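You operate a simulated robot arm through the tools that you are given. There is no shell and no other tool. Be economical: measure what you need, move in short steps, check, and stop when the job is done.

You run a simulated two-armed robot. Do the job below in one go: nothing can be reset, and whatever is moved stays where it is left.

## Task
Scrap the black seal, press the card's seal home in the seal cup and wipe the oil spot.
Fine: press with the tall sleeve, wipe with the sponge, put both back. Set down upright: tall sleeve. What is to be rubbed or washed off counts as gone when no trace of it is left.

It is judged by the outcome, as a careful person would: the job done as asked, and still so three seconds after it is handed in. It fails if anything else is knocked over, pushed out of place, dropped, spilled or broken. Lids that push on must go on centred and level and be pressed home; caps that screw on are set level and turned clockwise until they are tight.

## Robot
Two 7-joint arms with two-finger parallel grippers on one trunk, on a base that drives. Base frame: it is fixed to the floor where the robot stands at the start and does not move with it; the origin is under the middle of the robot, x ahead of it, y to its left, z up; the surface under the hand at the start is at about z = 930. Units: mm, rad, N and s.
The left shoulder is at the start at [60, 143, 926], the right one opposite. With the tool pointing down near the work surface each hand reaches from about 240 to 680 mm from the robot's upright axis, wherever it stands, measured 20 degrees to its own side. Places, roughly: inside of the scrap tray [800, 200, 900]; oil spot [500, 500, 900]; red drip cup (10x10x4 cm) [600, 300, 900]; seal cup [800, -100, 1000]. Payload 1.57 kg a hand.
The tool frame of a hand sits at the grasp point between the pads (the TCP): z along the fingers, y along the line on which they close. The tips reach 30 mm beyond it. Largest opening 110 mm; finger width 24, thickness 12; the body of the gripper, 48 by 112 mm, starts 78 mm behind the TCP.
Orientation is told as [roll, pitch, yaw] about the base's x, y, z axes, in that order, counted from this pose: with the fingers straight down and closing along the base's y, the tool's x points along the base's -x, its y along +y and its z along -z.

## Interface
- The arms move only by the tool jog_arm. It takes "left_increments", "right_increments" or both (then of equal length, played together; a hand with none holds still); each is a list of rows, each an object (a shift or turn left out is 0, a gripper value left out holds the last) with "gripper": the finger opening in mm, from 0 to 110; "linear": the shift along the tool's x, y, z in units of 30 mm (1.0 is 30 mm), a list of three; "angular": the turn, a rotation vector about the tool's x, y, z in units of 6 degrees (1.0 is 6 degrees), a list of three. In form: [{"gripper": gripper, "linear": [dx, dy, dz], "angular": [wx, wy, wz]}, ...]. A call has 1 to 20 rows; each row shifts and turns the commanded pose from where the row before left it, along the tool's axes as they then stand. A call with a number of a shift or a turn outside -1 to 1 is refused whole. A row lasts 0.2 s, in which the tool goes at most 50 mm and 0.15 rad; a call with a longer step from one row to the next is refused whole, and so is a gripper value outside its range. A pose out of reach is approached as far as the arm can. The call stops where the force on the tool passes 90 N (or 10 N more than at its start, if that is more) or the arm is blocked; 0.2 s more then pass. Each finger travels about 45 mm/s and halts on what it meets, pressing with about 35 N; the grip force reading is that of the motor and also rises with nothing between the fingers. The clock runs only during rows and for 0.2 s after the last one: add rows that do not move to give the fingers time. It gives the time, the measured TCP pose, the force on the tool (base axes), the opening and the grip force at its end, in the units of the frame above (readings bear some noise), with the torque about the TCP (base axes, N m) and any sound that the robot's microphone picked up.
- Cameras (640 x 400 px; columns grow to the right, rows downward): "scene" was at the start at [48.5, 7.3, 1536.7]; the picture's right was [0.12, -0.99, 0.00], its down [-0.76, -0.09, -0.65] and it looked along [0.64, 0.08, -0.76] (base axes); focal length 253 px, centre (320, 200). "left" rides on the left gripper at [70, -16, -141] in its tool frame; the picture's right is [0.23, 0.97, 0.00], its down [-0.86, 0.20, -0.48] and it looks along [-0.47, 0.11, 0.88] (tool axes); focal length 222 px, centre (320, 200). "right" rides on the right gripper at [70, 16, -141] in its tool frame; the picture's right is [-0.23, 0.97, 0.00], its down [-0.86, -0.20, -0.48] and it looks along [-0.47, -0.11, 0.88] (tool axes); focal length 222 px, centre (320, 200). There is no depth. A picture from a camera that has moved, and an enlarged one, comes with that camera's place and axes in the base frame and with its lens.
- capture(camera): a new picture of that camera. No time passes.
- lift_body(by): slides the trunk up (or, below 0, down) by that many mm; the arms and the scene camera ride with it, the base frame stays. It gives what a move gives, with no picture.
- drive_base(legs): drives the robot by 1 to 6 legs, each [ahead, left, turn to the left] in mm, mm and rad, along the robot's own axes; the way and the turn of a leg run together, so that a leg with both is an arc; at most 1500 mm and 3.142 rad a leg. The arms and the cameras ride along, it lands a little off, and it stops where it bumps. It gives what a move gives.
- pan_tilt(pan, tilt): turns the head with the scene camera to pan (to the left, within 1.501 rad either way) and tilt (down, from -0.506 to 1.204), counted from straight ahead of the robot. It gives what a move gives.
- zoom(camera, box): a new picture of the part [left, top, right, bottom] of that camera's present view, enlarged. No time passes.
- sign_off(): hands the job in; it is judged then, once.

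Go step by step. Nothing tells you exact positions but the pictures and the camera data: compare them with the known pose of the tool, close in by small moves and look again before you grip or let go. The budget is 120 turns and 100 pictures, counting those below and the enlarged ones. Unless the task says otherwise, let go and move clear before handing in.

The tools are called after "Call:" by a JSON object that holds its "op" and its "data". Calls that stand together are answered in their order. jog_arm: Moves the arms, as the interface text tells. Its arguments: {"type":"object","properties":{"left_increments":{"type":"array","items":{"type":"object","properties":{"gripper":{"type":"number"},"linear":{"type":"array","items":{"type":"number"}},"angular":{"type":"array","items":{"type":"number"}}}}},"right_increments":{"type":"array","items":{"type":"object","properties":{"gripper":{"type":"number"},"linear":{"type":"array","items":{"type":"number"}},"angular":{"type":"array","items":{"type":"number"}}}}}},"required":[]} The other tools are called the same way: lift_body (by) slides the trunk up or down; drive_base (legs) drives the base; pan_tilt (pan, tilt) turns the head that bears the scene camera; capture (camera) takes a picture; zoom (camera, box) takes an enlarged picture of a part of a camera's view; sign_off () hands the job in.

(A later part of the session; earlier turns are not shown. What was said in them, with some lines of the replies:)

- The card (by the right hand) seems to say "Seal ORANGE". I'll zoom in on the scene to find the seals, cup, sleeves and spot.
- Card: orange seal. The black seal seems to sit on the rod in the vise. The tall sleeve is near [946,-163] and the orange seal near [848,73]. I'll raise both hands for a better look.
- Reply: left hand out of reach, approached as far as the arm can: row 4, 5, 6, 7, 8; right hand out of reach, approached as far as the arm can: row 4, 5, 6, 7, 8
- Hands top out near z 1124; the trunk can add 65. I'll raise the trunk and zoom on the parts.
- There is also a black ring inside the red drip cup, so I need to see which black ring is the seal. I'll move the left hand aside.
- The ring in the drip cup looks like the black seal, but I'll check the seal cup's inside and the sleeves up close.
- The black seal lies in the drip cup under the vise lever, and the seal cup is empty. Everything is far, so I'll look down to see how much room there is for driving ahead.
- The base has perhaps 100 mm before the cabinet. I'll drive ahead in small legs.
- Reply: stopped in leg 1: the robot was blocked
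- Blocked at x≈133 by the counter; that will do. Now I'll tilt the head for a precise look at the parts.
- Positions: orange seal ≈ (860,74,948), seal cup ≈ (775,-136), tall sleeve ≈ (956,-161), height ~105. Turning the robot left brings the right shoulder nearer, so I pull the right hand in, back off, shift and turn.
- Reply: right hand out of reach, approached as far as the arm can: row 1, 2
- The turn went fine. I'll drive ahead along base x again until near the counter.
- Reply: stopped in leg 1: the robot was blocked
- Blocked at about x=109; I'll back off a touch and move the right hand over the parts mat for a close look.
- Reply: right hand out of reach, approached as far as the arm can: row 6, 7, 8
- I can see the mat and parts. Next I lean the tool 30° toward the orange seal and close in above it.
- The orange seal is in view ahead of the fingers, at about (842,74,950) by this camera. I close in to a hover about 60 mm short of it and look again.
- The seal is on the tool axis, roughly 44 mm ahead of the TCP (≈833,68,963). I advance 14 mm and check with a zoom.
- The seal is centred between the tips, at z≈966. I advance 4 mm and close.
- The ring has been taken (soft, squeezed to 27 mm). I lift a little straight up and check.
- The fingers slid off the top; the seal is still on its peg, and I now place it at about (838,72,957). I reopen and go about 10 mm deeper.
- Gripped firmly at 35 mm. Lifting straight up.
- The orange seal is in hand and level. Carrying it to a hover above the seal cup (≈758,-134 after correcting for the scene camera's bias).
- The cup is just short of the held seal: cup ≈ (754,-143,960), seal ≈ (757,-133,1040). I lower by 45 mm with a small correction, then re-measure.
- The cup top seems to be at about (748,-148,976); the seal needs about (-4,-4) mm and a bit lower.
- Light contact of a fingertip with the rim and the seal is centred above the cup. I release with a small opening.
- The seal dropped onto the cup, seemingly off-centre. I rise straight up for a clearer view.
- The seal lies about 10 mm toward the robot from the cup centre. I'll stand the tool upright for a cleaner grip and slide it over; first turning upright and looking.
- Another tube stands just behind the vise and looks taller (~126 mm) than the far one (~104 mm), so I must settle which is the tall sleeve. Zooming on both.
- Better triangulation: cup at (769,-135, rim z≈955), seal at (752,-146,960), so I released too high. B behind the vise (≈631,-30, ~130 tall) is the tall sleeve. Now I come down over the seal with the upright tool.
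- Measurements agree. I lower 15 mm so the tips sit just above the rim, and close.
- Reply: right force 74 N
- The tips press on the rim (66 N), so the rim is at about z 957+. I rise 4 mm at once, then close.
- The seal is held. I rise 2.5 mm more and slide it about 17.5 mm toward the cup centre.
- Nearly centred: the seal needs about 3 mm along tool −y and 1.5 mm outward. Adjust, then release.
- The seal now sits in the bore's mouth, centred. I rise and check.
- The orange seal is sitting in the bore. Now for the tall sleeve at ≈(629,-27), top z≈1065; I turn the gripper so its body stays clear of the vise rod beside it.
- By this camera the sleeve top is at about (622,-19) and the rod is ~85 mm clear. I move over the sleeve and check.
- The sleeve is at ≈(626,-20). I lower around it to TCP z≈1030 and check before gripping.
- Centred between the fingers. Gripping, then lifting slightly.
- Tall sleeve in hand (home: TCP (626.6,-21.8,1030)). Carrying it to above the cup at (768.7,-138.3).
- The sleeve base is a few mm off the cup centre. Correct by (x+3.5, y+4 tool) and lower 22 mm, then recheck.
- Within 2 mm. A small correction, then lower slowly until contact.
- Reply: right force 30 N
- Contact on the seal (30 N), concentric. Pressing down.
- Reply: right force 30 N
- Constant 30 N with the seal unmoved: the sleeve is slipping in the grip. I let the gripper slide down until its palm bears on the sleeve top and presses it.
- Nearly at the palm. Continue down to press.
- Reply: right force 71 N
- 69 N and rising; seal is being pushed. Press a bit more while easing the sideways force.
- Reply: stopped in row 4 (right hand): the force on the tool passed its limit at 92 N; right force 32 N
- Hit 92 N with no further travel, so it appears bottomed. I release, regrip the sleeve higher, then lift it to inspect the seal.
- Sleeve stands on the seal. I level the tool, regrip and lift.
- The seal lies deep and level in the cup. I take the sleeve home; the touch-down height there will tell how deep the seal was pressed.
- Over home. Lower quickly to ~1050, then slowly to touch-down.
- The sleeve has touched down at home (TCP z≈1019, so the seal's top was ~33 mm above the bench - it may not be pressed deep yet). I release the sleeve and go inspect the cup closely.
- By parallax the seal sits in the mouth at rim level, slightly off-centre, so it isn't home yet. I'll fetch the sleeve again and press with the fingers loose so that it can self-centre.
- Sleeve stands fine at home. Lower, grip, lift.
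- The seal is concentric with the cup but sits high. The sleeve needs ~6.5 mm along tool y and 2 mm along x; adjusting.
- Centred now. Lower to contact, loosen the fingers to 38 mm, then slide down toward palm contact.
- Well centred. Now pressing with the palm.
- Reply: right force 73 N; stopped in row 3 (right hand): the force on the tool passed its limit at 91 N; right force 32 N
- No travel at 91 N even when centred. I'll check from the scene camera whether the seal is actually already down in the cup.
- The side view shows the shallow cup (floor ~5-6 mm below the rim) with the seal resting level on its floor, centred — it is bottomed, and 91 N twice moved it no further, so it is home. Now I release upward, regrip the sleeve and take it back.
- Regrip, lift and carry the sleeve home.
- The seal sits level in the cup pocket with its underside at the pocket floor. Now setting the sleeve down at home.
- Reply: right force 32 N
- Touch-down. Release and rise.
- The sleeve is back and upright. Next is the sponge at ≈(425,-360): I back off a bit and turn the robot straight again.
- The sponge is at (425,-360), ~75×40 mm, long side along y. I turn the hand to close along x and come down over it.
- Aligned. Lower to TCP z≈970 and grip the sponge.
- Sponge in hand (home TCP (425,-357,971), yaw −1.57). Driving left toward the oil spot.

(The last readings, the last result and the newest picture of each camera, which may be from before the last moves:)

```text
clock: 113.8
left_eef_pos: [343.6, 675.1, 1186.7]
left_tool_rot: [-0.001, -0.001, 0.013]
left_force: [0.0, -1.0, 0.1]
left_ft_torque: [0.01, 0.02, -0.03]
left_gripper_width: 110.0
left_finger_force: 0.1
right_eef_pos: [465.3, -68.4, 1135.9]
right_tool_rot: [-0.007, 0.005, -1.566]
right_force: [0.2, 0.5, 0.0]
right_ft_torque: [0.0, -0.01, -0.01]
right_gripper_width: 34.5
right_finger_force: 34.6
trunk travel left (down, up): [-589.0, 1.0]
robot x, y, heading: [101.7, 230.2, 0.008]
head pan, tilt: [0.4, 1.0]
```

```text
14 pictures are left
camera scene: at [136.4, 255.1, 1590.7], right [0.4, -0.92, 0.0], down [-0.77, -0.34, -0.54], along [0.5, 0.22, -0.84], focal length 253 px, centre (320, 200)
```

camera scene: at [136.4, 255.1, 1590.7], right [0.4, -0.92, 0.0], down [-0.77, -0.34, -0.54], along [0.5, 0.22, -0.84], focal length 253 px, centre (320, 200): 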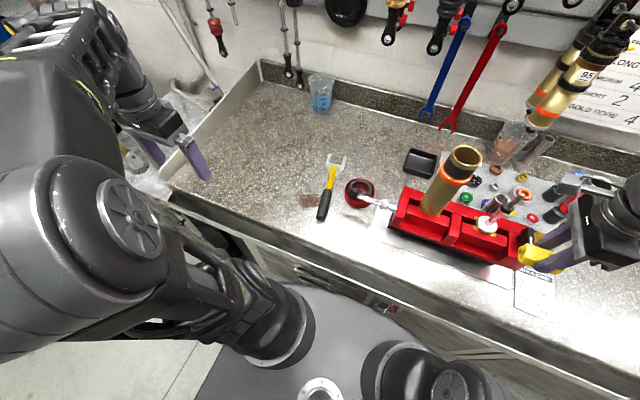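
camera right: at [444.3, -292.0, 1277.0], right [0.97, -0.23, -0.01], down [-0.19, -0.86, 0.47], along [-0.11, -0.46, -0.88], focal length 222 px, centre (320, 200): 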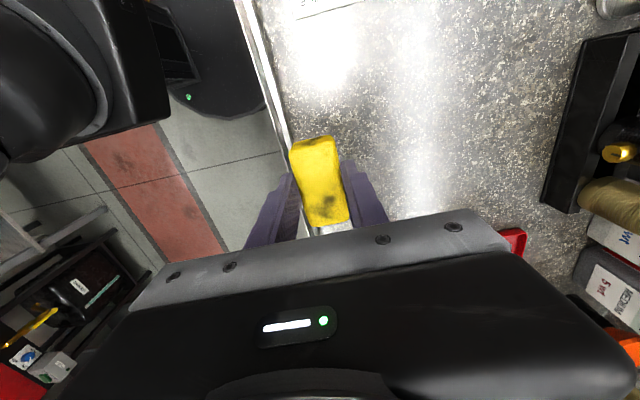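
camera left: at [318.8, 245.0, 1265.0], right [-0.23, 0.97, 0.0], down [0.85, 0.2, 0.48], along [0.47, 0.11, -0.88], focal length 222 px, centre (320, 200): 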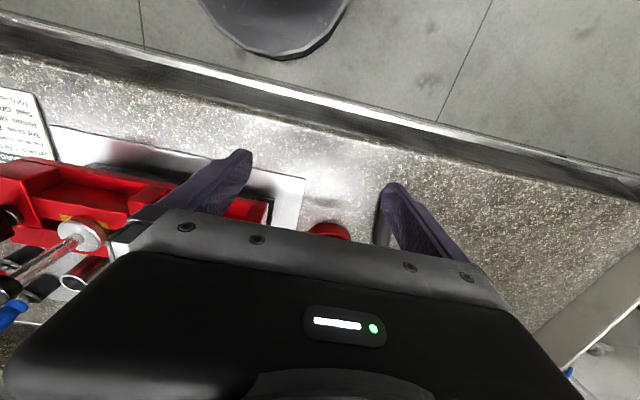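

The oil spot is at about (509,454), with the tool's handle lying at its right edge. I turn the hand to yaw 0 (sponge long side along x) and bring it over to the spot.

Call:
{"op": "jog_arm", "data": {"right_increments": [{"linear": [0, -0.8, 0]}, {"linear": [0, -0.8, 0]}, {"angular": [0, 0, -1]}, {"angular": [0, 0, -1]}, {"angular": [0, 0, -1]}, {"angular": [0, 0, -1]}, {"angular": [0, 0, -1]}, {"angular": [0, 0, -1]}, {"angular": [0, 0, -1]}, {"angular": [0, 0, -1]}, {"angular": [0, 0, -1]}, {"angular": [0, 0, -1]}, {"angular": [0, 0, -1]}, {"angular": [0, 0, -1]}, {"angular": [0, 0, -1]}, {"angular": [0, 0, -1]}, {"angular": [0, 0, -0.96]}, {}]}}

Call:
{"op": "jog_arm", "data": {"right_increments": [{"linear": [0, 1, 0]}, {"linear": [0, 1, 0]}, {"linear": [0, 1, 0]}, {"linear": [0, 1, 0]}, {"linear": [0, 1, 0]}, {"linear": [0, 1, 0]}, {"linear": [0, 1, 0]}, {"linear": [0, 1, 0]}, {"linear": [0, 1, 0]}, {"linear": [0, 1, 0]}, {"linear": [0, 1, 0]}, {"linear": [0, 1, 0]}, {"linear": [0, 1, 0]}, {"linear": [-0.5, 1, 0]}, {"linear": [-0.7, 1, 0]}, {"linear": [-0.7, 0.8, 0]}, {}]}}

Call:
{"op": "capture", "data": {"camera": "right"}}

```text
clock: 117.6
left_eef_pos: [343.3, 674.0, 1187.2]
left_tool_rot: [-0.003, 0.0, 0.013]
left_force: [0.0, 0.9, 0.8]
left_ft_torque: [-0.03, -0.01, -0.04]
left_gripper_width: 109.7
left_finger_force: 0.0
right_eef_pos: [416.8, -68.5, 1135.9]
right_tool_rot: [0.006, 0.006, 0.001]
right_force: [0.2, -0.1, -0.4]
right_ft_torque: [-0.01, 0.03, 0.0]
right_gripper_width: 34.6
right_finger_force: 35.2
trunk travel left (down, up): [-589.0, 1.0]
robot x, y, heading: [98.0, 225.3, 0.017]
head pan, tilt: [0.4, 1.0]
```

```text
clock: 121.2
left_eef_pos: [342.4, 673.4, 1188.1]
left_tool_rot: [-0.001, 0.0, 0.014]
left_force: [1.0, -1.1, 0.2]
left_ft_torque: [-0.02, -0.02, 0.05]
left_gripper_width: 110.1
left_finger_force: 0.1
right_eef_pos: [474.1, 404.0, 1138.9]
right_tool_rot: [0.007, 0.006, 0.001]
right_force: [-0.5, 0.1, 0.4]
right_ft_torque: [-0.02, -0.02, 0.02]
right_gripper_width: 34.7
right_finger_force: 34.8
trunk travel left (down, up): [-589.0, 1.0]
robot x, y, heading: [100.3, 225.3, 0.011]
head pan, tilt: [0.4, 1.0]
```

```text
13 pictures are left
camera right: at [406.1, 418.1, 1281.0], right [0.23, 0.97, 0.0], down [0.86, -0.2, 0.47], along [0.46, -0.1, -0.88], focal length 222 px, centre (320, 200)
```

right: 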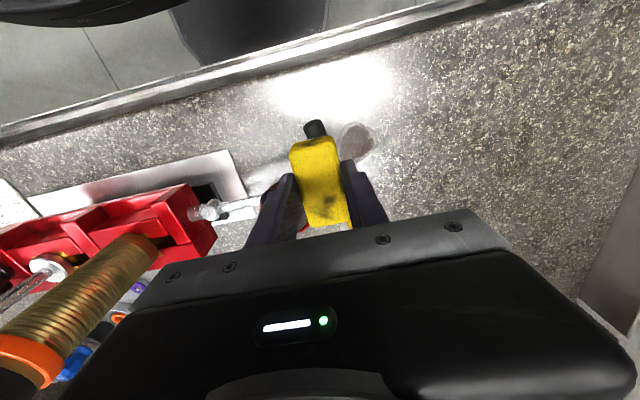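

The spot is at ≈(502,459), radius ~27 mm; the handle's left edge is near y≈415. I turn the sponge's long side along y so the fingers stay clear of the handle.

Call:
{"op": "jog_arm", "data": {"right_increments": [{"angular": [0, 0, -1]}, {"angular": [0, 0, -1]}, {"angular": [0, 0, -1]}, {"angular": [0, 0, -1]}, {"angular": [0, 0, -1]}, {"angular": [0, 0, -1]}, {"angular": [0, 0, -1]}, {"angular": [0, 0, -1]}, {"angular": [0, 0, -1]}, {"angular": [0, 0, -1]}, {"angular": [0, 0, -1]}, {"angular": [0, 0, -1]}, {"angular": [0, 0, -1]}, {"angular": [0, 0, -1]}, {"angular": [0, 0, -0.98]}, {}]}}

Call:
{"op": "jog_arm", "data": {"right_increments": [{"linear": [-1, -0.47, 0]}, {"linear": [-1, -0.47, 0.3]}, {"linear": [0, 0, 1]}, {"linear": [0, 0, 1]}, {"linear": [0, 0, 1]}, {"linear": [0, 0, 1]}, {"linear": [0, 0, 0.4]}, {}]}}

Call:
{"op": "capture", "data": {"camera": "right"}}

```text
clock: 124.6
left_eef_pos: [343.1, 674.9, 1187.7]
left_tool_rot: [-0.003, -0.001, 0.014]
left_force: [-0.7, -0.3, 1.0]
left_ft_torque: [-0.02, -0.02, -0.01]
left_gripper_width: 109.9
left_finger_force: 0.0
right_eef_pos: [475.0, 405.7, 1137.7]
right_tool_rot: [0.007, -0.006, 1.57]
right_force: [-0.3, 0.7, 0.1]
right_ft_torque: [-0.02, 0.0, -0.01]
right_gripper_width: 34.4
right_finger_force: 35.4
trunk travel left (down, up): [-589.0, 1.0]
robot x, y, heading: [104.9, 233.1, 0.009]
head pan, tilt: [0.4, 1.0]
```

```text
clock: 126.4
left_eef_pos: [343.4, 674.6, 1187.4]
left_tool_rot: [-0.002, 0.0, 0.013]
left_force: [0.6, 0.2, 0.2]
left_ft_torque: [0.0, 0.0, 0.0]
left_gripper_width: 110.3
left_finger_force: 0.1
right_eef_pos: [483.2, 426.7, 1005.4]
right_tool_rot: [0.006, -0.005, 1.568]
right_force: [-0.5, -0.2, -1.3]
right_ft_torque: [0.02, 0.04, 0.0]
right_gripper_width: 34.6
right_finger_force: 35.2
right hand out of reach, approached as far as the arm can: row 1, 2
trunk travel left (down, up): [-589.0, 1.0]
robot x, y, heading: [99.1, 228.8, 0.015]
head pan, tilt: [0.4, 1.0]
```

```text
12 pictures are left
camera right: at [468.3, 356.0, 1146.7], right [-0.97, 0.23, 0.01], down [0.2, 0.85, 0.48], along [0.1, 0.47, -0.88], focal length 222 px, centre (320, 200)
```

right: 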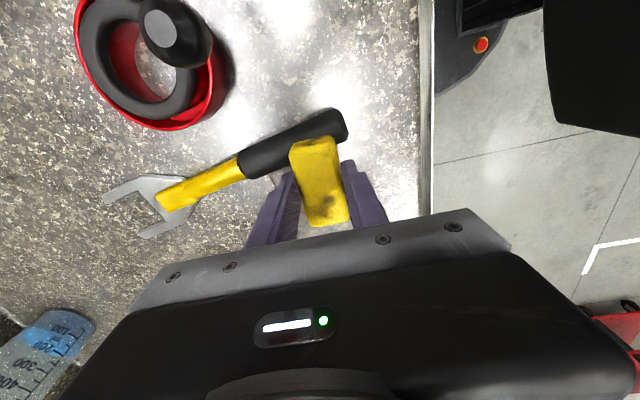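

Handle's left edge is ~y 417. I move to (502,462), lower until the sponge presses lightly, and check the force.

Call:
{"op": "jog_arm", "data": {"right_increments": [{"linear": [-0.6, -0.32, 0]}, {"linear": [-0.6, -0.32, 0]}, {"linear": [0, 0, 0.5]}, {"linear": [0, 0, 0.5]}, {"linear": [0, 0, 0.2]}, {}]}}

```text
clock: 127.8
left_eef_pos: [342.7, 673.9, 1187.6]
left_tool_rot: [0.0, -0.003, 0.014]
left_force: [-0.2, 0.7, 1.2]
left_ft_torque: [0.0, 0.01, 0.0]
left_gripper_width: 110.4
left_finger_force: 0.0
right_eef_pos: [501.6, 463.0, 971.2]
right_tool_rot: [0.004, -0.009, 1.567]
right_force: [1.0, -0.5, 12.5]
right_ft_torque: [-0.45, -0.13, 0.04]
right_gripper_width: 34.6
right_finger_force: 34.4
trunk travel left (down, up): [-589.0, 1.0]
robot x, y, heading: [100.8, 233.3, 0.011]
head pan, tilt: [0.4, 1.0]
```

Light contact (12 N). Rubbing back and forth over the spot.

Call:
{"op": "jog_arm", "data": {"right_increments": [{"linear": [0, -0.65, 0.03]}, {"linear": [0, -0.65, 0]}, {"linear": [0, 0.65, 0]}, {"linear": [0, 0.65, 0]}, {"linear": [0, 0.65, 0]}, {"linear": [0, 0.65, 0]}, {"linear": [0, -0.65, 0]}, {"linear": [0, -0.65, 0]}, {"linear": [0, -0.65, 0]}, {"linear": [0, -0.65, 0]}, {"linear": [-0.3, 0, 0]}, {"linear": [0, 0.65, 0]}, {"linear": [0, 0.65, 0]}, {"linear": [0, 0.65, 0]}, {"linear": [0, 0.65, 0]}, {"linear": [0, -0.65, 0]}, {"linear": [0, -0.65, 0]}, {"linear": [0, -0.65, 0]}, {"linear": [0, -0.65, 0]}, {}]}}

Call:
{"op": "jog_arm", "data": {"right_increments": [{"linear": [0.2, 0.65, 0]}, {"linear": [0.2, 0.65, 0]}, {"linear": [0, 0.65, 0]}, {"linear": [0, 0.65, 0]}, {"linear": [0, -0.65, 0]}, {"linear": [0, -0.65, 0]}, {"linear": [0, -0.65, 0]}, {"linear": [0, -0.65, 0]}, {"linear": [0, 0.65, 0]}, {"linear": [0, 0.65, 0]}, {"linear": [0, 0, -0.5]}, {"linear": [-0.5, 0, -1]}, {"linear": [-1, 0, -0.5]}, {"linear": [-1, 0, 0]}, {"linear": [-1, 0, 0]}, {}]}}

Call:
{"op": "capture", "data": {"camera": "right"}}

```text
clock: 132.0
left_eef_pos: [341.1, 674.2, 1188.2]
left_tool_rot: [-0.002, -0.004, 0.015]
left_force: [0.2, 0.0, 0.4]
left_ft_torque: [0.02, 0.01, -0.03]
left_gripper_width: 110.1
left_finger_force: 0.1
right_eef_pos: [538.4, 471.6, 969.1]
right_tool_rot: [0.005, -0.007, 1.569]
right_force: [-14.3, 3.1, 17.6]
right_ft_torque: [0.19, 0.51, 0.07]
right_gripper_width: 34.7
right_finger_force: 34.5
trunk travel left (down, up): [-589.0, 1.0]
robot x, y, heading: [100.1, 232.3, 0.012]
head pan, tilt: [0.4, 1.0]
```

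```text
clock: 135.4
left_eef_pos: [342.6, 675.7, 1187.2]
left_tool_rot: [-0.001, 0.002, 0.015]
left_force: [0.0, 0.2, 0.3]
left_ft_torque: [-0.01, -0.01, 0.0]
left_gripper_width: 109.9
left_finger_force: 0.0
right_eef_pos: [501.9, 534.8, 1029.7]
right_tool_rot: [0.007, -0.005, 1.57]
right_force: [1.0, -0.4, 0.1]
right_ft_torque: [-0.03, 0.03, 0.0]
right_gripper_width: 34.5
right_finger_force: 35.0
right hand out of reach, approached as far as the arm can: row 15
trunk travel left (down, up): [-589.0, 1.0]
robot x, y, heading: [102.1, 230.0, 0.012]
head pan, tilt: [0.4, 1.0]
```

```text
11 pictures are left
camera right: at [485.9, 462.5, 1171.1], right [-0.97, 0.23, 0.01], down [0.2, 0.85, 0.48], along [0.1, 0.47, -0.88], focal length 222 px, centre (320, 200)
```

right: 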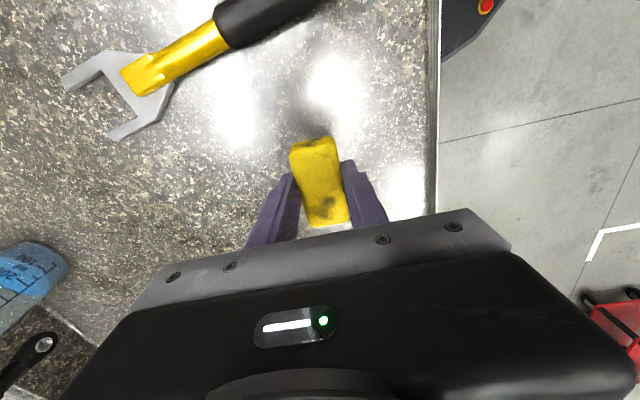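

No brown visible at first glance; zoom to verify no trace is left.

Call:
{"op": "zoom", "data": {"camera": "right", "box": [210, 20, 410, 145]}}

```text
3.20 times, centred on (310, 82) of right
camera zoom: at [485.9, 462.5, 1171.1], right [-0.97, 0.23, 0.01], down [0.2, 0.85, 0.48], along [0.1, 0.47, -0.88], focal length 711 px, centre (352, 576)
```

zoom: 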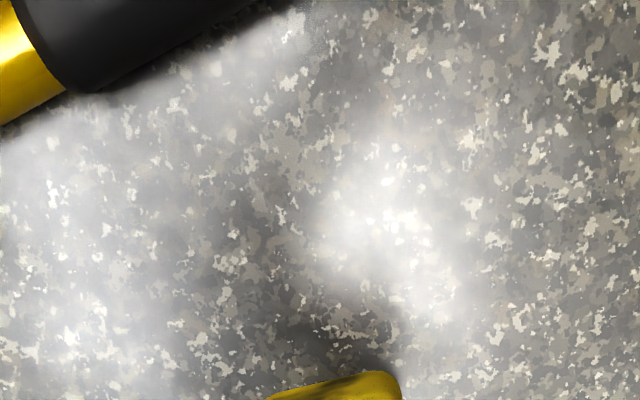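

The spot is clean. I withdraw the right hand with the sponge to the right, and bring the left hand over to look at the drip cup.

Call:
{"op": "jog_arm", "data": {"right_increments": [{"linear": [0, 0.5, -1]}, {"linear": [0, 0.5, -1]}, {"linear": [0, 0.5, -1]}, {"linear": [1, 0.5, 0]}, {"linear": [1, 0.3, 0]}, {"linear": [1, 0.2, 0]}, {"linear": [1, 0, 0]}, {"linear": [1, 0, 0]}, {"linear": [1, 0, 0]}, {"linear": [1, 0, 0]}, {"linear": [1, 0, 0]}, {"linear": [1, 0, 0]}, {"linear": [1, 0, 0]}, {"linear": [1, 0, 0]}, {"linear": [1, 0, 0]}, {"linear": [1, 0, 0]}, {"linear": [1, 0, 0]}, {"linear": [1, 0, 0]}, {}]}}

Call:
{"op": "jog_arm", "data": {"left_increments": [{"linear": [-0.6, -1, 0.2]}, {"linear": [-0.6, -1, 0.2]}, {"linear": [-0.6, -1, 0.2]}, {"linear": [-0.6, -1, 0.2]}, {"linear": [-0.6, -1, 0.2]}, {"linear": [-0.6, -1, 0.2]}, {"linear": [-0.6, -1, 0.2]}, {"linear": [-0.6, -1, 0.2]}, {"linear": [-0.6, -1, 0.2]}, {"linear": [-0.6, -1, 0.2]}, {}]}}

Call:
{"op": "capture", "data": {"camera": "left"}}

```text
clock: 138.6
left_eef_pos: [340.7, 676.3, 1187.4]
left_tool_rot: [0.001, -0.001, 0.018]
left_force: [0.4, 0.1, 0.5]
left_ft_torque: [0.18, -0.04, 0.01]
left_gripper_width: 110.2
left_finger_force: 0.1
right_eef_pos: [463.5, 219.5, 1040.6]
right_tool_rot: [-0.006, -0.051, 1.609]
right_force: [0.1, 53.8, -20.4]
right_ft_torque: [0.0, 0.45, 1.38]
right_gripper_width: 34.4
right_finger_force: 34.9
right hand out of reach, approached as far as the arm can: row 1, 2, 3
trunk travel left (down, up): [-589.0, 1.0]
robot x, y, heading: [101.5, 233.9, 0.013]
head pan, tilt: [0.4, 1.0]
stopped in row 15 (right hand): the force on the tool passed its limit at 106 N (the readings are from after the stop); the commanded pose is now the measured one
```

```text
clock: 140.9
left_eef_pos: [526.0, 385.6, 1124.9]
left_tool_rot: [-0.007, 0.0, 0.019]
left_force: [-0.8, -0.2, 0.9]
left_ft_torque: [-0.02, 0.0, 0.02]
left_gripper_width: 110.0
left_finger_force: 0.1
right_eef_pos: [463.2, 219.1, 1040.7]
right_tool_rot: [-0.008, -0.039, 1.599]
right_force: [-3.2, 51.9, -12.0]
right_ft_torque: [-0.09, 0.29, 1.31]
right_gripper_width: 34.6
right_finger_force: 35.0
trunk travel left (down, up): [-589.0, 1.0]
robot x, y, heading: [98.5, 230.3, 0.017]
head pan, tilt: [0.4, 1.0]
```

```text
9 pictures are left
camera left: at [455.6, 370.0, 1266.1], right [-0.25, 0.97, -0.01], down [0.85, 0.22, 0.48], along [0.46, 0.11, -0.88], focal length 222 px, centre (320, 200)
```

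left: 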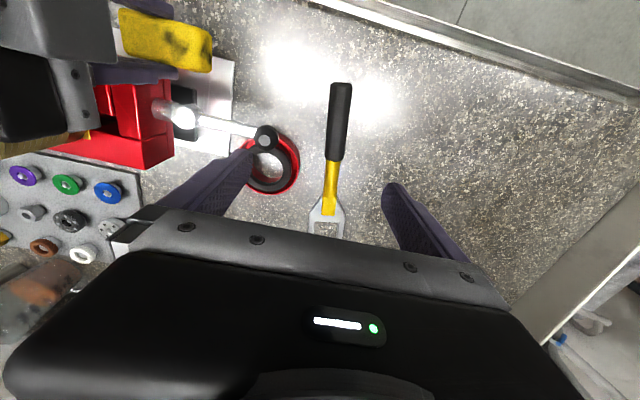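

The right hand ran into something (the gold tube in the vise, most likely). I back it off at once and check the vise.

Call:
{"op": "jog_arm", "data": {"right_increments": [{"linear": [-0.3, 0, 0]}, {"linear": [-0.5, 0.3, 0]}, {"linear": [0, 1, 0]}, {"linear": [0, 1, 0]}, {}]}}

Call:
{"op": "capture", "data": {"camera": "scene"}}

```text
clock: 142.2
left_eef_pos: [525.9, 380.9, 1127.2]
left_tool_rot: [-0.001, -0.001, 0.017]
left_force: [0.0, -0.5, -0.6]
left_ft_torque: [-0.01, 0.01, 0.01]
left_gripper_width: 110.2
left_finger_force: 0.1
right_eef_pos: [395.2, 232.1, 1041.3]
right_tool_rot: [-0.003, -0.033, 1.594]
right_force: [0.7, 0.5, 0.0]
right_ft_torque: [0.0, 0.02, -0.01]
right_gripper_width: 34.7
right_finger_force: 34.8
trunk travel left (down, up): [-589.0, 1.0]
robot x, y, heading: [99.3, 235.8, 0.017]
head pan, tilt: [0.4, 1.0]
```

```text
8 pictures are left
camera scene: at [136.6, 256.7, 1590.7], right [0.4, -0.91, 0.0], down [-0.77, -0.34, -0.54], along [0.49, 0.22, -0.84], focal length 253 px, centre (320, 200)
```

scene: 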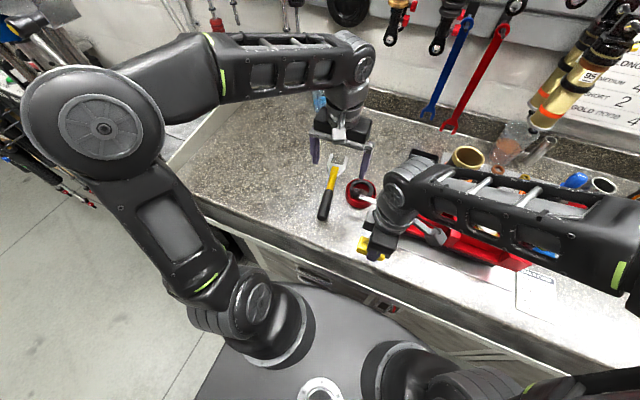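

The tube and vise look unmoved. Now a close zoom on the black seal in the drip cup from the left hand.

Call:
{"op": "zoom", "data": {"camera": "left", "box": [222, 110, 318, 200]}}

```text
4.44 times, centred on (270, 155) of left
camera zoom: at [455.5, 364.0, 1266.8], right [-0.24, 0.97, 0.0], down [0.85, 0.22, 0.48], along [0.46, 0.12, -0.88], focal length 987 px, centre (542, 400)
```

zoom: 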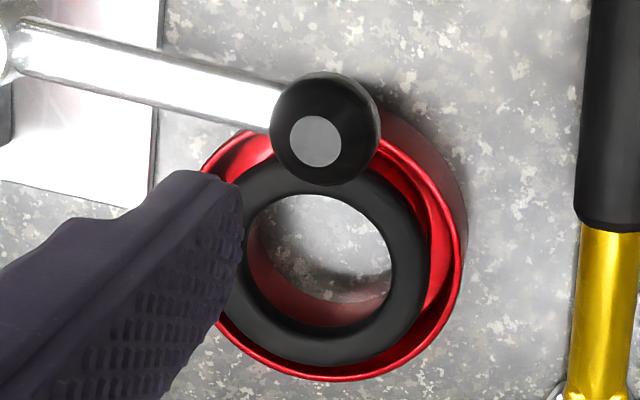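

The seal lies in the drip cup with its ~45 mm hole open from above, and the lever ball is ~25 mm clear of it. There is no room outside the ring, so I'll enter the hole with closed fingers and spread to hold it. Approaching above the hole.

Call:
{"op": "jog_arm", "data": {"left_increments": [{"gripper": 4, "linear": [-0.63, -0.67, 0]}, {"linear": [-0.63, -0.67, 0]}, {"linear": [-0.63, -0.67, 0]}, {}, {}, {}, {"linear": [0, 0, 1]}, {"linear": [0, 0, 1]}, {"linear": [0, 0, 0.9]}, {}]}}

Call:
{"op": "capture", "data": {"camera": "left"}}

```text
clock: 144.3
left_eef_pos: [580.6, 322.0, 1041.0]
left_tool_rot: [-0.002, 0.0, 0.016]
left_force: [0.6, 0.3, 0.6]
left_ft_torque: [0.0, -0.04, 0.0]
left_gripper_width: 3.8
left_finger_force: 0.1
right_eef_pos: [394.5, 230.8, 1042.0]
right_tool_rot: [-0.003, -0.033, 1.595]
right_force: [0.1, 0.9, -0.1]
right_ft_torque: [-0.02, -0.01, 0.0]
right_gripper_width: 34.7
right_finger_force: 35.6
trunk travel left (down, up): [-589.0, 1.0]
robot x, y, heading: [99.4, 226.8, 0.014]
head pan, tilt: [0.4, 1.0]
```

```text
6 pictures are left
camera left: at [511.9, 304.7, 1181.4], right [-0.24, 0.97, 0.0], down [0.85, 0.22, 0.48], along [0.46, 0.12, -0.88], focal length 222 px, centre (320, 200)
```

left: 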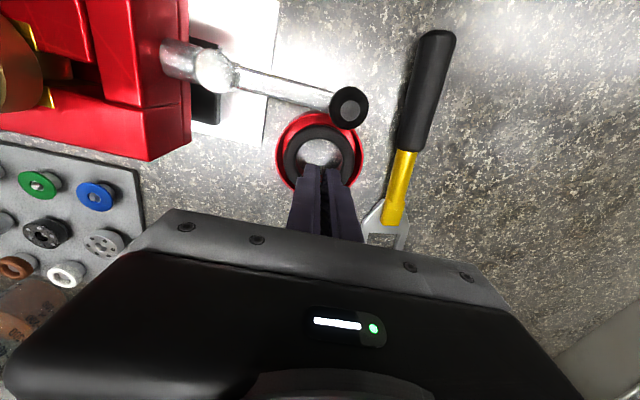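

The tool axis points right at the hole's centre. Closing fully and lowering into it in stages.

Call:
{"op": "jog_arm", "data": {"left_increments": [{"gripper": 0, "linear": [0, -0.03, 0.5]}, {"linear": [0, 0, 0.5]}, {"linear": [0, 0, 0.4]}, {"linear": [0, 0, 0.3]}, {"linear": [0, 0, 0.2]}, {}]}}

Call:
{"op": "zoom", "data": {"camera": "left", "box": [240, 90, 400, 190]}}

```text
clock: 145.8
left_eef_pos: [583.6, 319.6, 983.3]
left_tool_rot: [-0.002, -0.001, 0.017]
left_force: [-1.2, 0.6, 0.2]
left_ft_torque: [0.01, -0.03, 0.01]
left_gripper_width: 0.1
left_finger_force: 21.2
right_eef_pos: [395.3, 232.7, 1040.7]
right_tool_rot: [-0.001, -0.032, 1.596]
right_force: [-0.3, 0.3, -0.6]
right_ft_torque: [-0.03, 0.01, 0.01]
right_gripper_width: 34.6
right_finger_force: 34.9
trunk travel left (down, up): [-589.0, 1.0]
robot x, y, heading: [99.2, 231.0, 0.016]
head pan, tilt: [0.4, 1.0]
```

```text
4.00 times, centred on (320, 140) of left
camera zoom: at [513.3, 302.0, 1124.4], right [-0.24, 0.97, 0.0], down [0.85, 0.22, 0.48], along [0.46, 0.12, -0.88], focal length 888 px, centre (320, 440)
```

zoom: 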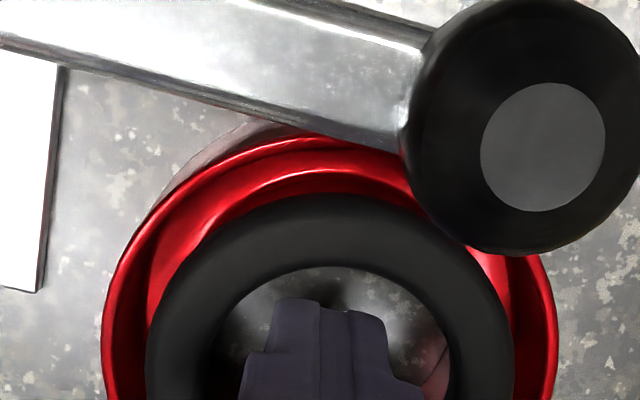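

Fingers are inside the hole, slightly left of centre. Nudge 2 mm, lower a bit more, then spread.

Call:
{"op": "jog_arm", "data": {"left_increments": [{"linear": [0, 0.06, 0.15]}, {"linear": [0, 0, 0.15]}, {"linear": [0, 0, 0.1]}, {}]}}

Call:
{"op": "jog_arm", "data": {"left_increments": [{"gripper": 30}, {"gripper": 30}, {"gripper": 30}, {"gripper": 30}, {}]}}

```text
clock: 146.8
left_eef_pos: [583.5, 321.0, 971.7]
left_tool_rot: [-0.003, 0.0, 0.02]
left_force: [-0.7, -1.0, -0.8]
left_ft_torque: [-0.04, -0.01, -0.01]
left_gripper_width: 0.0
left_finger_force: 21.0
right_eef_pos: [394.4, 232.5, 1041.4]
right_tool_rot: [-0.001, -0.033, 1.595]
right_force: [0.9, -0.2, -0.2]
right_ft_torque: [0.01, -0.01, -0.03]
right_gripper_width: 34.6
right_finger_force: 34.6
trunk travel left (down, up): [-589.0, 1.0]
robot x, y, heading: [102.7, 230.3, 0.021]
head pan, tilt: [0.4, 1.0]
```

```text
clock: 147.9
left_eef_pos: [584.7, 320.6, 969.8]
left_tool_rot: [-0.002, 0.0, 0.018]
left_force: [-0.3, 0.1, -0.2]
left_ft_torque: [0.02, 0.01, -0.01]
left_gripper_width: 21.0
left_finger_force: 0.2
right_eef_pos: [394.9, 232.8, 1041.5]
right_tool_rot: [-0.001, -0.034, 1.596]
right_force: [0.5, 0.2, -0.3]
right_ft_torque: [0.01, -0.04, 0.01]
right_gripper_width: 34.5
right_finger_force: 35.7
trunk travel left (down, up): [-589.0, 1.0]
robot x, y, heading: [100.5, 230.6, 0.018]
head pan, tilt: [0.4, 1.0]
```

The fingers halted at 21 mm against the hole, so the ring is held from inside. Lifting gently.

Call:
{"op": "jog_arm", "data": {"left_increments": [{"linear": [0, 0, -0.2]}, {"linear": [0, 0, -0.4]}, {"linear": [0, 0, -0.6]}, {"linear": [0, 0, -0.8]}, {}]}}

```text
clock: 149.2
left_eef_pos: [583.5, 321.8, 1032.1]
left_tool_rot: [-0.002, 0.0, 0.018]
left_force: [-0.2, -0.5, 0.2]
left_ft_torque: [0.0, -0.02, -0.03]
left_gripper_width: 20.8
left_finger_force: 0.0
right_eef_pos: [395.2, 232.4, 1041.9]
right_tool_rot: [-0.002, -0.033, 1.594]
right_force: [-0.9, 0.0, -0.9]
right_ft_torque: [0.03, 0.01, -0.04]
right_gripper_width: 34.4
right_finger_force: 35.5
trunk travel left (down, up): [-589.0, 1.0]
robot x, y, heading: [101.2, 228.3, 0.017]
head pan, tilt: [0.4, 1.0]
```

The width holds at 21, so the seal is coming along. I raise it, turn and lean the tool toward the tray, and carry it over.

Call:
{"op": "jog_arm", "data": {"left_increments": [{"linear": [0, 0, -0.7]}, {"linear": [0, 0, -0.55]}, {"angular": [0, 0, 1]}, {"angular": [0, 0, 1]}, {"angular": [0, 0, 1]}, {"angular": [0, -1, 0]}, {"angular": [0, -1, 0]}, {"angular": [0, -1, 0]}, {"angular": [0, -1, 0]}, {"angular": [0, -0.5, 0]}, {"linear": [-0.753, -0.317, 0.478]}, {"linear": [-0.753, -0.317, 0.478]}, {"linear": [-0.753, -0.317, 0.478]}, {"linear": [-0.753, -0.317, 0.478]}, {"linear": [-0.753, -0.317, 0.478]}, {"linear": [-0.753, -0.317, 0.478]}, {"linear": [-0.753, -0.317, 0.478]}, {"linear": [-0.753, -0.317, 0.478]}, {}]}}

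Call:
{"op": "capture", "data": {"camera": "left"}}

```text
clock: 153.2
left_eef_pos: [765.4, 185.8, 1049.5]
left_tool_rot: [-0.001, -0.473, -0.295]
left_force: [-0.2, 0.0, -0.4]
left_ft_torque: [-0.01, 0.03, -0.01]
left_gripper_width: 21.1
left_finger_force: 0.1
right_eef_pos: [394.6, 231.8, 1043.1]
right_tool_rot: [-0.002, -0.033, 1.594]
right_force: [0.6, -0.8, 0.1]
right_ft_torque: [0.01, -0.03, -0.02]
right_gripper_width: 34.5
right_finger_force: 35.2
trunk travel left (down, up): [-589.0, 1.0]
robot x, y, heading: [102.2, 233.2, 0.016]
head pan, tilt: [0.4, 1.0]
```

```text
4 pictures are left
camera left: at [638.6, 208.6, 1143.3], right [0.09, 0.99, -0.1], down [0.58, 0.03, 0.81], along [0.81, -0.13, -0.57], focal length 222 px, centre (320, 200)
```

left: 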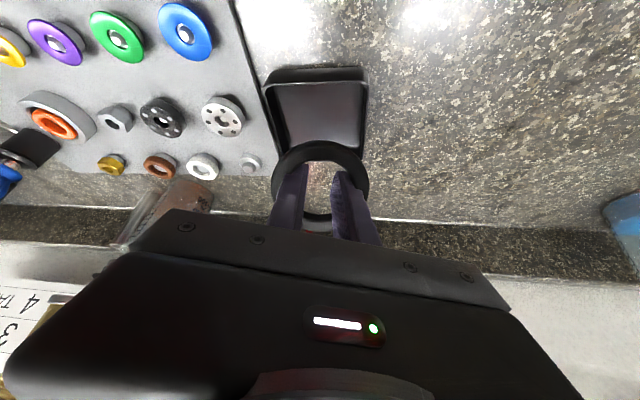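

The seal is hanging over the tray, ~9 mm off in y. I correct, lower it into the tray and release by closing the fingers.

Call:
{"op": "jog_arm", "data": {"left_increments": [{"linear": [0.288, -0.096, 0.627]}, {"linear": [0.288, -0.096, 0.627]}, {"linear": [0.288, -0.096, 0.627]}, {}]}}

Call:
{"op": "zoom", "data": {"camera": "left", "box": [220, 80, 420, 205]}}

```text
clock: 154.2
left_eef_pos: [765.1, 176.6, 989.9]
left_tool_rot: [0.001, -0.473, -0.296]
left_force: [0.0, 0.4, -1.0]
left_ft_torque: [-0.01, -0.01, -0.03]
left_gripper_width: 21.3
left_finger_force: 0.2
right_eef_pos: [395.1, 232.3, 1041.0]
right_tool_rot: [-0.002, -0.032, 1.596]
right_force: [0.2, 0.3, -0.6]
right_ft_torque: [-0.01, 0.0, 0.01]
right_gripper_width: 34.4
right_finger_force: 35.4
trunk travel left (down, up): [-589.0, 1.0]
robot x, y, heading: [97.7, 229.9, 0.018]
head pan, tilt: [0.4, 1.0]
```

```text
3.20 times, centred on (320, 142) of left
camera zoom: at [639.0, 198.9, 1082.5], right [0.09, 0.99, -0.1], down [0.58, 0.03, 0.81], along [0.81, -0.13, -0.57], focal length 711 px, centre (320, 384)
```

zoom: 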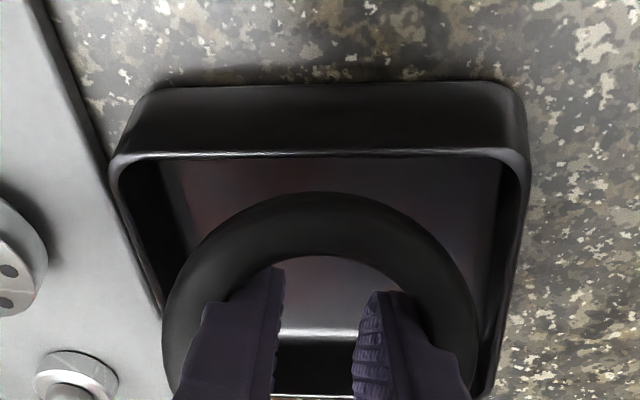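

The ring is centred over the tray (tray ≈ x 731–819, y 135–221). Lower slightly and release.

Call:
{"op": "jog_arm", "data": {"left_increments": [{"linear": [0.17, 0, 0.14]}, {}, {"gripper": 2}, {}, {}, {}, {"linear": [-0.3, 0, -0.6]}, {"linear": [-0.4, 0, -0.8]}, {"linear": [-0.4, 0, -0.8]}, {}]}}

Call:
{"op": "capture", "data": {"camera": "left"}}

```text
clock: 156.3
left_eef_pos: [762.1, 178.2, 1056.6]
left_tool_rot: [-0.001, -0.471, -0.296]
left_force: [0.3, -0.3, 0.8]
left_ft_torque: [-0.01, -0.01, 0.0]
left_gripper_width: 0.0
left_finger_force: 21.3
right_eef_pos: [395.1, 231.6, 1041.3]
right_tool_rot: [-0.001, -0.034, 1.594]
right_force: [-0.5, 0.2, 0.3]
right_ft_torque: [0.0, 0.01, -0.01]
right_gripper_width: 34.8
right_finger_force: 34.8
trunk travel left (down, up): [-589.0, 1.0]
robot x, y, heading: [95.1, 228.6, 0.017]
head pan, tilt: [0.4, 1.0]
```

```text
2 pictures are left
camera left: at [635.5, 199.9, 1148.4], right [0.09, 0.99, -0.1], down [0.58, 0.03, 0.81], along [0.81, -0.13, -0.57], focal length 222 px, centre (320, 200)
```

left: 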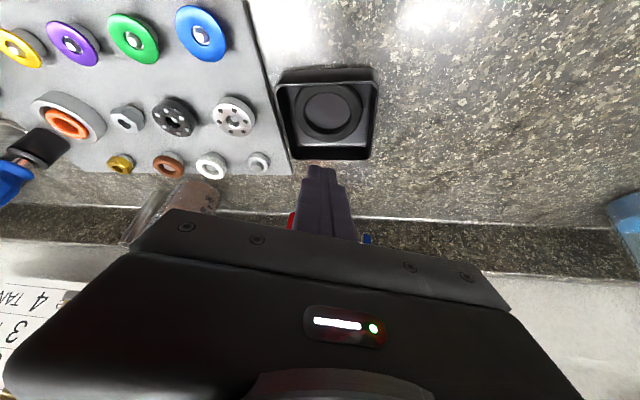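

The black seal lies flat in the scrap tray. Now I retract the left hand the way it came.

Call:
{"op": "jog_arm", "data": {"left_increments": [{"linear": [0.753, 0.317, -0.478]}, {"linear": [0.753, 0.317, -0.478]}, {"linear": [0.753, 0.317, -0.478]}, {"linear": [0.753, 0.317, -0.478]}, {"linear": [0.753, 0.317, -0.478]}, {"linear": [0.753, 0.317, -0.478]}, {"linear": [0.753, 0.317, -0.478]}, {"linear": [0.5, 0.317, -0.478]}, {"angular": [0, 1, 0]}, {"angular": [0, 1, 0]}, {"angular": [0, 1, 0]}, {"angular": [0, 1, 0]}, {"angular": [0, 0.5, 0]}, {"angular": [0, 0, -1]}, {"angular": [0, 0, -1]}, {"angular": [0, 0, -1]}, {"linear": [0, 0.5, -0.8]}, {"linear": [0, 0.8, -0.5]}, {}]}}

Call:
{"op": "jog_arm", "data": {"left_increments": [{"linear": [0.5, 1, 0]}, {"linear": [0.6, 1, 0]}, {"linear": [0.6, 1, 0]}, {"linear": [0.6, 1, 0]}, {"linear": [0.6, 1, 0]}, {"linear": [0.6, 1, 0]}, {"linear": [0.6, 1, 0]}, {"linear": [0.6, 1, 0]}, {"linear": [0.6, 1, 0]}, {}]}}

```text
clock: 160.3
left_eef_pos: [587.1, 350.0, 1116.9]
left_tool_rot: [-0.002, 0.001, 0.019]
left_force: [-0.4, 0.0, 0.5]
left_ft_torque: [0.05, 0.0, -0.02]
left_gripper_width: 0.0
left_finger_force: 21.2
right_eef_pos: [395.1, 232.4, 1041.0]
right_tool_rot: [-0.002, -0.032, 1.595]
right_force: [0.4, 0.4, -0.3]
right_ft_torque: [-0.01, -0.01, -0.02]
right_gripper_width: 34.6
right_finger_force: 35.3
trunk travel left (down, up): [-589.0, 1.0]
robot x, y, heading: [98.5, 229.3, 0.017]
head pan, tilt: [0.4, 1.0]
```

```text
clock: 162.6
left_eef_pos: [420.5, 617.7, 1117.1]
left_tool_rot: [-0.002, 0.001, 0.017]
left_force: [-0.4, -0.8, -0.1]
left_ft_torque: [-0.02, 0.0, 0.01]
left_gripper_width: 0.0
left_finger_force: 21.1
right_eef_pos: [395.2, 231.5, 1041.7]
right_tool_rot: [-0.003, -0.035, 1.596]
right_force: [0.3, 0.7, -0.5]
right_ft_torque: [0.0, -0.01, -0.02]
right_gripper_width: 34.4
right_finger_force: 35.2
trunk travel left (down, up): [-589.0, 1.0]
robot x, y, heading: [99.5, 230.2, 0.014]
head pan, tilt: [0.4, 1.0]
```

Now driving back to the sponge's place.

Call:
{"op": "drive_base", "data": {"legs": [[-40, 0, 0], [0, -290, -0.014]]}}

```text
clock: 165.1
left_eef_pos: [390.3, 316.2, 1117.0]
left_tool_rot: [0.001, 0.0, 0.001]
left_force: [-0.6, -0.9, 0.0]
left_ft_torque: [-0.02, 0.02, 0.02]
left_gripper_width: 0.1
left_finger_force: 21.1
right_eef_pos: [356.6, -69.6, 1041.3]
right_tool_rot: [-0.001, -0.036, 1.577]
right_force: [0.1, 0.8, -1.2]
right_ft_torque: [-0.01, -0.02, 0.02]
right_gripper_width: 34.4
right_finger_force: 35.1
trunk travel left (down, up): [-589.0, 1.0]
robot x, y, heading: [61.2, -64.7, -0.004]
head pan, tilt: [0.4, 1.0]
```

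Call:
{"op": "jog_arm", "data": {"right_increments": [{"angular": [-0.34, 0, 0]}, {"linear": [0.957, -0.227, -0.3]}, {"linear": [0.957, -0.227, -0.3]}, {"linear": [0.957, -0.227, 0]}, {"linear": [0.957, -0.227, 0]}, {"linear": [0.957, -0.227, 0]}, {"linear": [0.957, -0.227, 0]}, {"linear": [0.957, -0.227, 0]}, {"linear": [0.957, -0.227, 0]}, {"linear": [0.957, -0.227, 0]}, {"linear": [0.957, -0.227, 0]}, {}]}}

```text
clock: 167.7
left_eef_pos: [389.6, 316.8, 1116.8]
left_tool_rot: [0.0, 0.001, -0.001]
left_force: [1.1, 0.4, -0.9]
left_ft_torque: [-0.06, 0.0, 0.03]
left_gripper_width: 0.1
left_finger_force: 21.0
right_eef_pos: [427.5, -355.8, 1047.0]
right_tool_rot: [0.033, -0.033, 1.577]
right_force: [-0.5, -0.6, 0.6]
right_ft_torque: [0.0, 0.03, -0.01]
right_gripper_width: 34.5
right_finger_force: 34.8
trunk travel left (down, up): [-589.0, 1.0]
robot x, y, heading: [61.3, -60.4, -0.002]
head pan, tilt: [0.4, 1.0]
```

Level the tool, then lower the sponge to its place and release.

Call:
{"op": "jog_arm", "data": {"right_increments": [{"angular": [0.32, 0.33, 0]}, {"linear": [0.04, 0.06, 0.7]}, {"linear": [0, 0, 0.7]}, {"linear": [0, 0, 0.7]}, {"linear": [0, 0, 0.3]}, {}]}}

```text
clock: 169.1
left_eef_pos: [390.7, 316.3, 1116.3]
left_tool_rot: [-0.001, 0.001, 0.0]
left_force: [0.5, 0.3, 0.1]
left_ft_torque: [-0.02, -0.02, 0.02]
left_gripper_width: 0.0
left_finger_force: 21.2
right_eef_pos: [425.0, -356.7, 975.0]
right_tool_rot: [-0.001, 0.0, 1.576]
right_force: [0.3, -1.0, -0.5]
right_ft_torque: [0.01, 0.0, -0.02]
right_gripper_width: 34.6
right_finger_force: 35.4
trunk travel left (down, up): [-589.0, 1.0]
robot x, y, heading: [60.5, -69.2, -0.001]
head pan, tilt: [0.4, 1.0]
```

Call:
{"op": "jog_arm", "data": {"right_increments": [{"linear": [0, 0, 0.1]}, {"linear": [0, 0, 0.05]}, {}, {"gripper": 56}, {}, {}, {"linear": [0, 0, -0.5]}, {"linear": [0, 0, -1]}, {"linear": [0, 0, -1]}, {"linear": [0, 0, -1]}, {"linear": [0, 0, -1]}, {}]}}

Call:
{"op": "pan_tilt", "data": {"pan": -0.1, "tilt": 0.95}}

Call:
{"op": "capture", "data": {"camera": "scene"}}

```text
clock: 171.7
left_eef_pos: [390.2, 317.5, 1117.3]
left_tool_rot: [-0.001, 0.0, 0.002]
left_force: [-0.3, 1.3, -0.9]
left_ft_torque: [0.04, 0.02, -0.02]
left_gripper_width: 0.0
left_finger_force: 21.4
right_eef_pos: [423.6, -355.3, 1106.1]
right_tool_rot: [0.001, 0.0, 1.579]
right_force: [-1.0, -0.3, 0.8]
right_ft_torque: [-0.01, -0.02, 0.03]
right_gripper_width: 55.8
right_finger_force: 0.1
trunk travel left (down, up): [-589.0, 1.0]
robot x, y, heading: [60.1, -66.5, -0.003]
head pan, tilt: [0.4, 1.0]
```

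```text
clock: 172.6
left_eef_pos: [390.7, 317.1, 1116.4]
left_tool_rot: [-0.002, -0.002, 0.0]
left_force: [-0.5, -0.2, 0.4]
left_ft_torque: [-0.01, 0.01, -0.01]
left_gripper_width: 0.2
left_finger_force: 22.1
right_eef_pos: [424.4, -356.3, 1106.7]
right_tool_rot: [0.001, 0.001, 1.575]
right_force: [0.2, -0.7, 0.5]
right_ft_torque: [0.02, 0.02, 0.01]
right_gripper_width: 56.1
right_finger_force: 0.1
trunk travel left (down, up): [-589.0, 1.0]
robot x, y, heading: [64.1, -63.9, -0.005]
head pan, tilt: [-0.099, 0.949]
```

```text
1 pictures are left
camera scene: at [106.3, -73.3, 1594.3], right [-0.1, -0.99, 0.0], down [-0.81, 0.08, -0.58], along [0.58, -0.06, -0.81], focal length 253 px, centre (320, 200)
```

scene: 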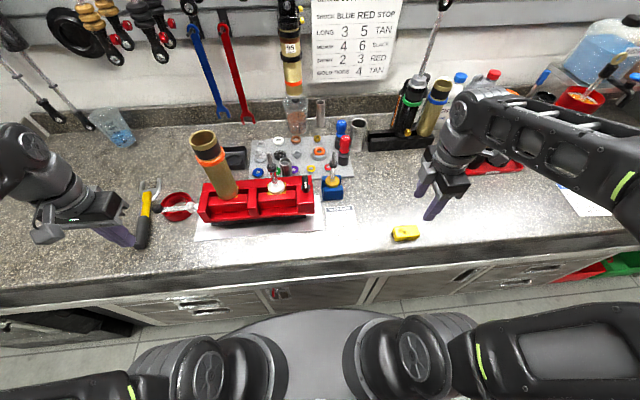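

All is in place. One last zoom on the cup and sleeve before handing in.

Call:
{"op": "zoom", "data": {"camera": "scene", "box": [288, 136, 344, 171]}}

```text
11.43 times, centred on (316, 154) of scene
camera zoom: at [106.3, -73.3, 1594.3], right [-0.1, -0.99, 0.0], down [-0.81, 0.08, -0.58], along [0.58, -0.06, -0.81], focal length 2890 px, centre (366, 731)
```

zoom: 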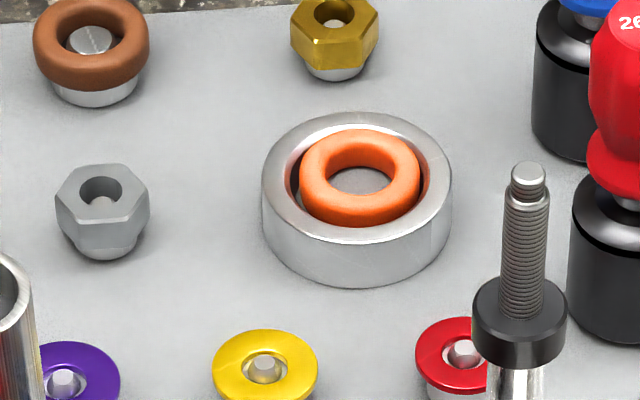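

Call:
{"op": "sign_off", "data": {}}

```text
The job is handed in.
```

I finished all three jobs and signed off, but I can't fully confirm that the orange seal is home.

- **Black seal:** it lies flat in the scrap tray.
- **Orange seal:** it is level and within about 1 mm of the cup's centre. I pressed it twice with the tall sleeve, to about 91 N. It did not move any further. The camera views suggest it rests on the cup floor, but its top still stands slightly above the rim.
- **Oil spot:** it is wiped, and the close-up afterwards showed no trace.
- **Tall sleeve and sponge:** both are back where they stood, with the sleeve upright.
- **Collision:** while I was pulling back after wiping, the right hand hit something at about 106 N, most likely the gold tube in the vise. The tube and vise looked unmoved in the picture taken right after.
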